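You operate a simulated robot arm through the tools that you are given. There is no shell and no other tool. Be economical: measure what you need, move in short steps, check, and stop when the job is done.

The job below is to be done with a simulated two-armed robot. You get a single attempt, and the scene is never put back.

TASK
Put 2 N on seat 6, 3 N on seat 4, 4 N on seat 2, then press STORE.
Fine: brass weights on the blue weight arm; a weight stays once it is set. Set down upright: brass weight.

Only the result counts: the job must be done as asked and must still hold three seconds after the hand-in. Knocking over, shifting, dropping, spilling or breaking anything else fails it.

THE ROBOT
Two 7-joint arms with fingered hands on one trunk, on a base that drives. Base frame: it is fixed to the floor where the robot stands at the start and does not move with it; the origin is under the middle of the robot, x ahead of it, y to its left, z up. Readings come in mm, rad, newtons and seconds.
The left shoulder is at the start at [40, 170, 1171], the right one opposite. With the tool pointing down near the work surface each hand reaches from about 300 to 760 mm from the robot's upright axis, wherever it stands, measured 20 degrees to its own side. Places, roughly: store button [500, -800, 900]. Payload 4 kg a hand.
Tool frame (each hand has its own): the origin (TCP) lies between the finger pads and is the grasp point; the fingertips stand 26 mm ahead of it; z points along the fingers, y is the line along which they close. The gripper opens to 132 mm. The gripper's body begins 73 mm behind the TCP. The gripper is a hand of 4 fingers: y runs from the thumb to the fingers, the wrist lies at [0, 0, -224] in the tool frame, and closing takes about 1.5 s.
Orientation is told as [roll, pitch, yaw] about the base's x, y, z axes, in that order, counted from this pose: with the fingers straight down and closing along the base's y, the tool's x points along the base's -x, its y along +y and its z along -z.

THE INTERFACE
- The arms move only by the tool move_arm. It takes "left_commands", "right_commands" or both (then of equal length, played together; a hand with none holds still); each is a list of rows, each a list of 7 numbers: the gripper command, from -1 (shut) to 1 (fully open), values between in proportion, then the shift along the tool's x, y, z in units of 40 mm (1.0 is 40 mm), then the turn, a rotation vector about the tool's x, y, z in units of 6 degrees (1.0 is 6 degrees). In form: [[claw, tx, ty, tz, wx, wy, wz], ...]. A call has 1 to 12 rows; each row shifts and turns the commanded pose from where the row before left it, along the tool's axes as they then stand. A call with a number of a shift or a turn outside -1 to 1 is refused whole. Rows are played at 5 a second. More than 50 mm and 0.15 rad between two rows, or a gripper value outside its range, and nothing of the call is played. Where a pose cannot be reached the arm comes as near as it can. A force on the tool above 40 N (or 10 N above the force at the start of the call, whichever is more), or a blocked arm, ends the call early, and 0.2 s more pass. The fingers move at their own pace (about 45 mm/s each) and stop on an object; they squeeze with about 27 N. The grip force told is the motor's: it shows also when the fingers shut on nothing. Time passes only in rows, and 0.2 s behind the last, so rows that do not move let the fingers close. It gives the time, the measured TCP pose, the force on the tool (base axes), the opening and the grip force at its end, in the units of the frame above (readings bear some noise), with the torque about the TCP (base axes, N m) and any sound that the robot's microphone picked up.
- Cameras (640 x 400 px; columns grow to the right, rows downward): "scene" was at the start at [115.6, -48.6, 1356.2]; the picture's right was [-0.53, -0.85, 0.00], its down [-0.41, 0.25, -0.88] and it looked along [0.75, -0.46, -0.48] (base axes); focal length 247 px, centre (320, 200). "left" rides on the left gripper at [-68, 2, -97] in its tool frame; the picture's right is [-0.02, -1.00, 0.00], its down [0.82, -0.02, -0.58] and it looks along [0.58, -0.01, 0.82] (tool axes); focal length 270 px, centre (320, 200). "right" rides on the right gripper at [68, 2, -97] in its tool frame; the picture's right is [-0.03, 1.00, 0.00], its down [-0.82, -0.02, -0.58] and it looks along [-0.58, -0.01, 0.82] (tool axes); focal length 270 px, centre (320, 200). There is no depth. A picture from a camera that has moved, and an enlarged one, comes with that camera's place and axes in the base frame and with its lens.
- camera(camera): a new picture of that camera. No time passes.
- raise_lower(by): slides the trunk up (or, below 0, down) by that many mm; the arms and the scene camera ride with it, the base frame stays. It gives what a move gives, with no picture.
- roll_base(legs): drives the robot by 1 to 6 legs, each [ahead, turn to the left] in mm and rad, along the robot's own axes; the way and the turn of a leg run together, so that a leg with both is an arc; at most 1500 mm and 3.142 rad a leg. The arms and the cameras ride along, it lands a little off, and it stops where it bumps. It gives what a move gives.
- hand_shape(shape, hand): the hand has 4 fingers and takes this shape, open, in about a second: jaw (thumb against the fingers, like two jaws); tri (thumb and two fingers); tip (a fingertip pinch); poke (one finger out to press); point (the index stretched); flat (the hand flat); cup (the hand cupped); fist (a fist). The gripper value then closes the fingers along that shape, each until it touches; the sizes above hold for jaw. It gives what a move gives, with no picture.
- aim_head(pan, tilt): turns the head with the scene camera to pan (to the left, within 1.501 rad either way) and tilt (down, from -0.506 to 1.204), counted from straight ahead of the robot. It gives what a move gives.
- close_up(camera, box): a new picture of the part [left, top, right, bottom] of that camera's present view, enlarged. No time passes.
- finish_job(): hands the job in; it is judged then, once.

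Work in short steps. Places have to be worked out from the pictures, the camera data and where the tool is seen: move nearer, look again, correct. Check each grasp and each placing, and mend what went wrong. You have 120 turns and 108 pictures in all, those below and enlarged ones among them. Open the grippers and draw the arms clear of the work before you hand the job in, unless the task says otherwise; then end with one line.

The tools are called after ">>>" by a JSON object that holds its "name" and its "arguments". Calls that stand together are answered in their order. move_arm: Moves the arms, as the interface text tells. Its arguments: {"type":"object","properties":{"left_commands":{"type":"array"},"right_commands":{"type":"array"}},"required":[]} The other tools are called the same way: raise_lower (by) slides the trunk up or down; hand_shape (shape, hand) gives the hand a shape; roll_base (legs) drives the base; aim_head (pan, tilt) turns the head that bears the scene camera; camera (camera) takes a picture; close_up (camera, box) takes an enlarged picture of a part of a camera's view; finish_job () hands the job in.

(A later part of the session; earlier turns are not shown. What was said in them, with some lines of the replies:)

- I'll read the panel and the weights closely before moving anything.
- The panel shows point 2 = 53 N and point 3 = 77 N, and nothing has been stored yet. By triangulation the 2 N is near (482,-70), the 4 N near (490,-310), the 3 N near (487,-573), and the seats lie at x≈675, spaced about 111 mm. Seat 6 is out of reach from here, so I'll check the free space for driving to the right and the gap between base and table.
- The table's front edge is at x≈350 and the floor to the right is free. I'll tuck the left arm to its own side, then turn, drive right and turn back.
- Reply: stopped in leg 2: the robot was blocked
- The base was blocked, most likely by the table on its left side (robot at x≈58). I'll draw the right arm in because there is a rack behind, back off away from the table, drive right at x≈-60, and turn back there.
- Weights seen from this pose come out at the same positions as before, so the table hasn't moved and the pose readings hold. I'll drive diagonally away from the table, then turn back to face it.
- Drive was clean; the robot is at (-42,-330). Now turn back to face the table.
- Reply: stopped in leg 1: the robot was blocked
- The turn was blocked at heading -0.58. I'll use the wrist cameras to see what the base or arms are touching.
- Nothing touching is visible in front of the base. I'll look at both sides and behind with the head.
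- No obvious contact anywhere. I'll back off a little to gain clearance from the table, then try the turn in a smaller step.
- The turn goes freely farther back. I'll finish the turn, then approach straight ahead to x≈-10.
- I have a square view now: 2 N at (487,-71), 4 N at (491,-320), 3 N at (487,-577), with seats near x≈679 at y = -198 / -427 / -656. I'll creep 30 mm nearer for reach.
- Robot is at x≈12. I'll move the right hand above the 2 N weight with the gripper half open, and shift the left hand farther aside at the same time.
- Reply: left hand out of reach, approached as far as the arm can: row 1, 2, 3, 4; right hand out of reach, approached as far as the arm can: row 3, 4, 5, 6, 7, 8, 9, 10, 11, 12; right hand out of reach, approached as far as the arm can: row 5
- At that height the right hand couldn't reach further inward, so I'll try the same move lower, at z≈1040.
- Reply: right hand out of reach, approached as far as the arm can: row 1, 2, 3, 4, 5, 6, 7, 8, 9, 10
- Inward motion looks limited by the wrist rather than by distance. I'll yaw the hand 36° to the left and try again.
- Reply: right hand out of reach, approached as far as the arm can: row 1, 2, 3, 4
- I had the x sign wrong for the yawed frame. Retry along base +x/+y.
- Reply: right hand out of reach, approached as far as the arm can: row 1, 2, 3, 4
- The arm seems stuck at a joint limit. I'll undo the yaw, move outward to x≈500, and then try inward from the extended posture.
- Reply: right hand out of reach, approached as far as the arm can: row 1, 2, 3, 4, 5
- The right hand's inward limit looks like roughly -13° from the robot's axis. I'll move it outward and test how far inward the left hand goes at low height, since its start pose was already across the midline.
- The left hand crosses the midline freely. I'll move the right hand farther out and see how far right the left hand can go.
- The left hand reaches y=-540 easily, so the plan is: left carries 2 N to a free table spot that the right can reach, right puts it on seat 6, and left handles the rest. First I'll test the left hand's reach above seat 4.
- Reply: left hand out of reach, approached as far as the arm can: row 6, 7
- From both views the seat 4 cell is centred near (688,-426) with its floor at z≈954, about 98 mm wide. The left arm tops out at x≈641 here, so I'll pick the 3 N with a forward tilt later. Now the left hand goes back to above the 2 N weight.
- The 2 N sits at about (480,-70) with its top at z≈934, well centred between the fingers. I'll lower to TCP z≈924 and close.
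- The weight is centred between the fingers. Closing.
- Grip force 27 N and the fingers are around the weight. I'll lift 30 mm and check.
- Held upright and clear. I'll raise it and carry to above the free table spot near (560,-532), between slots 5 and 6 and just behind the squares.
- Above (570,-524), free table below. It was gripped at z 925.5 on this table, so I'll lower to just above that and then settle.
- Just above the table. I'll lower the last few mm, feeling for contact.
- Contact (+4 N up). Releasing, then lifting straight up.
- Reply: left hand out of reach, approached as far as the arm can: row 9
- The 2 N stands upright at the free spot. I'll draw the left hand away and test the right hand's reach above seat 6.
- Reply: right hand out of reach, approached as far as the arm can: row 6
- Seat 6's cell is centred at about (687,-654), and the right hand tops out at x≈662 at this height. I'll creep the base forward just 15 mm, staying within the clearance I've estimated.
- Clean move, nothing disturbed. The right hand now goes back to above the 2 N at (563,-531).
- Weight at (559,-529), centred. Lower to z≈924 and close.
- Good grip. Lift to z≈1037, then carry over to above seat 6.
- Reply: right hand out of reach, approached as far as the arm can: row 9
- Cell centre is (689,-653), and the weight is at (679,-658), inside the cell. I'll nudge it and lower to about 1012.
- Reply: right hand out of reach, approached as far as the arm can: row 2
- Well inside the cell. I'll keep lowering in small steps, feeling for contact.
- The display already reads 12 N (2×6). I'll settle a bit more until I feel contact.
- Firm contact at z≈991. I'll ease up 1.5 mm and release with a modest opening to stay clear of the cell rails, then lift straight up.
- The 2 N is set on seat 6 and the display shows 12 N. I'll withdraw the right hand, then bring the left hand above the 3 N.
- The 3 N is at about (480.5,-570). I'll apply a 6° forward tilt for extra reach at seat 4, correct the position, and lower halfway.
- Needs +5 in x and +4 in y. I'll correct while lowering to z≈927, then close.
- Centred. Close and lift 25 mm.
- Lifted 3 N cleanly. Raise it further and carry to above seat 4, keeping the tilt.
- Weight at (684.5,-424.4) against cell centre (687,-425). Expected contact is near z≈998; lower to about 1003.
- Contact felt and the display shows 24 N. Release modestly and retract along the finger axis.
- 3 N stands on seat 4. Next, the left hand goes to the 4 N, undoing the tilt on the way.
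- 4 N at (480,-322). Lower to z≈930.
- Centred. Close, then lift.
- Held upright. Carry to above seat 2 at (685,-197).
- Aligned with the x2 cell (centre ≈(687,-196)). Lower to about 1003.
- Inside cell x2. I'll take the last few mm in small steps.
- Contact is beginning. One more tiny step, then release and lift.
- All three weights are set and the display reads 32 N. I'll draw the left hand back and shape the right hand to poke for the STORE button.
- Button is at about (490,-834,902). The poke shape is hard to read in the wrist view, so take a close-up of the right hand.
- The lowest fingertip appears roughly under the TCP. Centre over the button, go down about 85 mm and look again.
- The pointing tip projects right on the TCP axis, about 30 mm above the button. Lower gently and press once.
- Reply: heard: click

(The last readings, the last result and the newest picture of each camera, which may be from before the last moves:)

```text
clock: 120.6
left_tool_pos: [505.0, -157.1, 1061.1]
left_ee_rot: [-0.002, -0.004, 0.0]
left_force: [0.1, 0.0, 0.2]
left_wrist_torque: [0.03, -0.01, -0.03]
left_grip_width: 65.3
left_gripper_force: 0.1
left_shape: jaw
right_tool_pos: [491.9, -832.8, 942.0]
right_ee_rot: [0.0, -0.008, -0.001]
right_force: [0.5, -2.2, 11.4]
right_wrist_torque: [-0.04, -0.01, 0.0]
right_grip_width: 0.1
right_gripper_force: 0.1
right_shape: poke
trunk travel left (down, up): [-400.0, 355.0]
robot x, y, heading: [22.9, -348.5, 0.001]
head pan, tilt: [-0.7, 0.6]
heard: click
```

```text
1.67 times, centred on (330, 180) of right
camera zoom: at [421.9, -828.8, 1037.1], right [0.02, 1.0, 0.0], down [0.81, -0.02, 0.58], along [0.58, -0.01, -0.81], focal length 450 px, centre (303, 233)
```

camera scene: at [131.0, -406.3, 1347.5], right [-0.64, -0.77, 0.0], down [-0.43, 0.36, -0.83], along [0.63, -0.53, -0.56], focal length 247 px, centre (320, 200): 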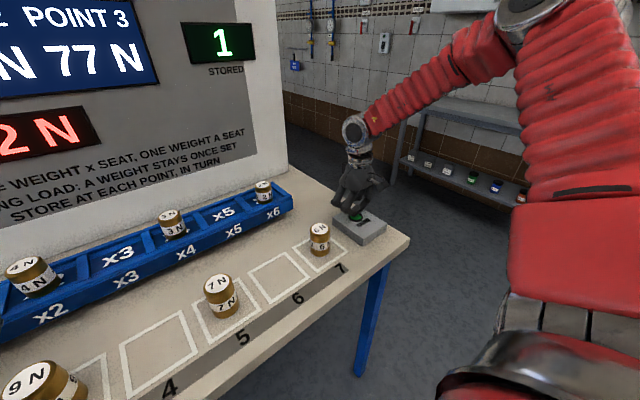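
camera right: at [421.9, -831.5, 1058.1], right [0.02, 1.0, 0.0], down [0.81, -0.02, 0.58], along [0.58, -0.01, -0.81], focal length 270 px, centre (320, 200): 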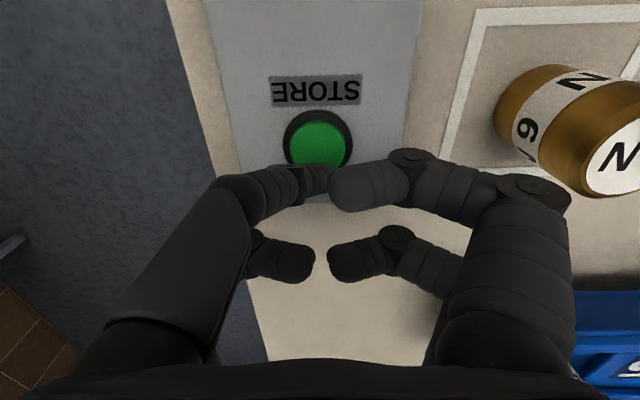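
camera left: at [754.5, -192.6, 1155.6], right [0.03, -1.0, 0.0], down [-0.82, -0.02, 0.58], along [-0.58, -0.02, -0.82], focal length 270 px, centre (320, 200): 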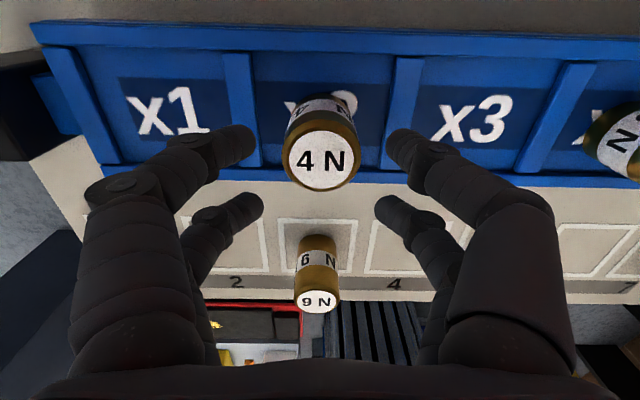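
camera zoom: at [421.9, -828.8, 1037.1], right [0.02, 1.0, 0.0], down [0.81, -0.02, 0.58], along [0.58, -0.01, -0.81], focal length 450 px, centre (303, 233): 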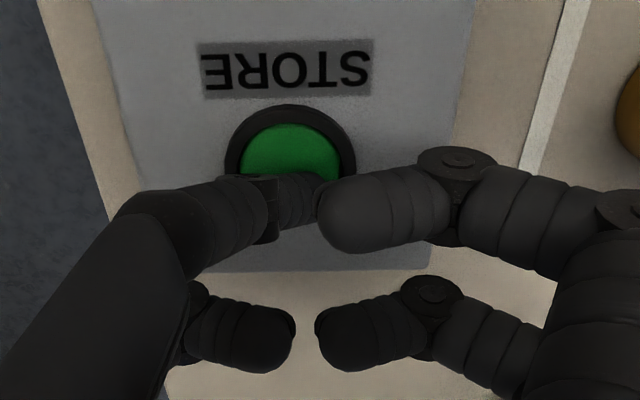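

Heard a click and STORED reads 1. I'll lift straight up, open the hand, and draw both arms clear.

>>> {"name": "move_arm", "arguments": {"right_commands": [[-1, 0, 0, -0.6, 0, 0, 0], [-1, 0, 0, -0.9, 0, 0, 0], [-1, 0, 0, -0.9, 0, 0, 0], [-1, 0.5, 0, -0.5, 0, 0, 0]]}}

>>> {"name": "hand_shape", "arguments": {"shape": "jaw", "hand": "right"}}

>>> {"name": "move_arm", "arguments": {"left_commands": [[1, 0.7, 0.6, -0.3, 0, 0, 0], [1, 0.7, 0.6, -0.3, 0, 0, 0], [1, 0.7, 0.6, -0.3, 0, 0, 0], [1, 0.7, 0.6, 0, 0, 0, 0], [1, 0, 0, 0, 0, 0, 0], [1, 0, 0, 0, 0, 0, 0]], "right_commands": [[1, 0.7, 0, -0.3, 0, 0, 0], [1, 0.7, 0, -0.3, 0, 0, 0], [1, 0.7, 0, -0.3, 0, 0, 0], [1, 0.7, 0, 0, 0, 0, 0], [1, 0, 0, 0, 0, 0, 0], [1, 0, 0, 0, 0, 0, 0]]}}

>>> {"name": "aim_head", "arguments": {"pan": -0.1, "tilt": 0.6}}

>>> {"name": "camera", "arguments": {"camera": "scene"}}

```text
clock: 121.6
left_tool_pos: [504.9, -158.1, 1061.6]
left_ee_rot: [-0.001, -0.003, 0.0]
left_force: [-1.3, -0.1, 0.7]
left_wrist_torque: [0.0, -0.02, 0.01]
left_grip_width: 65.5
left_gripper_force: 0.0
left_shape: jaw
right_tool_pos: [470.5, -834.4, 1054.9]
right_ee_rot: [0.0, -0.006, 0.0]
right_force: [-0.4, -1.4, 0.1]
right_wrist_torque: [0.0, -0.03, 0.02]
right_grip_width: 0.0
right_gripper_force: 0.1
right_shape: poke
trunk travel left (down, up): [-400.0, 355.0]
robot x, y, heading: [24.9, -349.3, 0.007]
head pan, tilt: [-0.7, 0.6]
```

```text
clock: 122.5
left_tool_pos: [504.6, -157.2, 1060.0]
left_ee_rot: [0.001, 0.0, -0.001]
left_force: [0.3, -0.1, -0.2]
left_wrist_torque: [-0.01, 0.03, -0.03]
left_grip_width: 65.5
left_gripper_force: 0.1
left_shape: jaw
right_tool_pos: [471.9, -833.0, 1052.8]
right_ee_rot: [0.0, -0.006, 0.001]
right_force: [0.4, 0.3, 0.3]
right_wrist_torque: [0.04, -0.01, -0.03]
right_grip_width: 132.2
right_gripper_force: 0.0
right_shape: jaw
trunk travel left (down, up): [-400.0, 355.0]
robot x, y, heading: [25.8, -351.7, 0.003]
head pan, tilt: [-0.7, 0.6]
```

```text
clock: 123.9
left_tool_pos: [390.1, -58.9, 1095.8]
left_ee_rot: [0.0, -0.004, -0.001]
left_force: [0.4, -0.6, 0.5]
left_wrist_torque: [0.0, -0.01, 0.0]
left_grip_width: 132.0
left_gripper_force: 0.0
left_shape: jaw
right_tool_pos: [355.5, -831.0, 1092.0]
right_ee_rot: [0.0, -0.007, -0.001]
right_force: [0.7, -0.1, -0.2]
right_wrist_torque: [0.02, -0.01, -0.04]
right_grip_width: 131.9
right_gripper_force: 0.0
right_shape: jaw
trunk travel left (down, up): [-400.0, 355.0]
robot x, y, heading: [28.4, -351.3, 0.005]
head pan, tilt: [-0.7, 0.6]
```

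```text
clock: 124.9
left_tool_pos: [390.9, -59.7, 1094.3]
left_ee_rot: [-0.002, -0.002, 0.001]
left_force: [-0.4, 1.1, 0.4]
left_wrist_torque: [0.02, -0.01, 0.01]
left_grip_width: 132.0
left_gripper_force: 0.2
left_shape: jaw
right_tool_pos: [358.1, -830.1, 1091.6]
right_ee_rot: [-0.002, -0.006, -0.001]
right_force: [0.4, -0.3, -0.5]
right_wrist_torque: [0.01, -0.02, 0.01]
right_grip_width: 131.9
right_gripper_force: 0.1
right_shape: jaw
trunk travel left (down, up): [-400.0, 355.0]
robot x, y, heading: [23.0, -348.9, 0.003]
head pan, tilt: [-0.099, 0.6]
```

```text
33 pictures are left
camera scene: at [151.6, -358.6, 1347.3], right [-0.1, -1.0, 0.0], down [-0.56, 0.05, -0.82], along [0.82, -0.08, -0.57], focal length 247 px, centre (320, 200)
```

scene: 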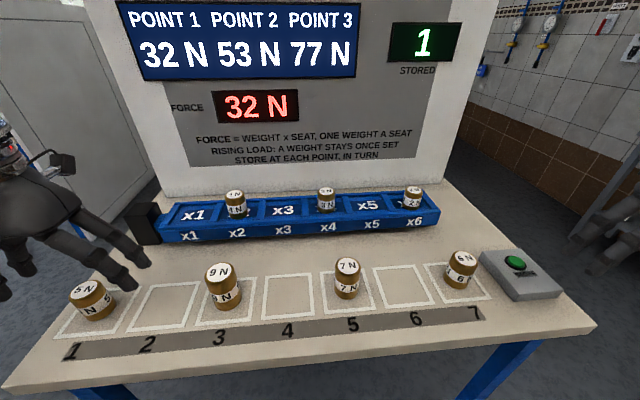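

Force reads 32 N, which matches POINT 1, and STORED reads 1. The weights stand upright on seats 2, 4 and 6, and both arms are clear, so I'll hand in.

>>> {"name": "finish_job", "arguments": {}}

```text
The job is handed in.
```

The 2 N is on seat 6, the 3 N on seat 4 and the 4 N on seat 2; STORE was pressed once at 32 N, the STORED counter reads 1, and I handed the job in.
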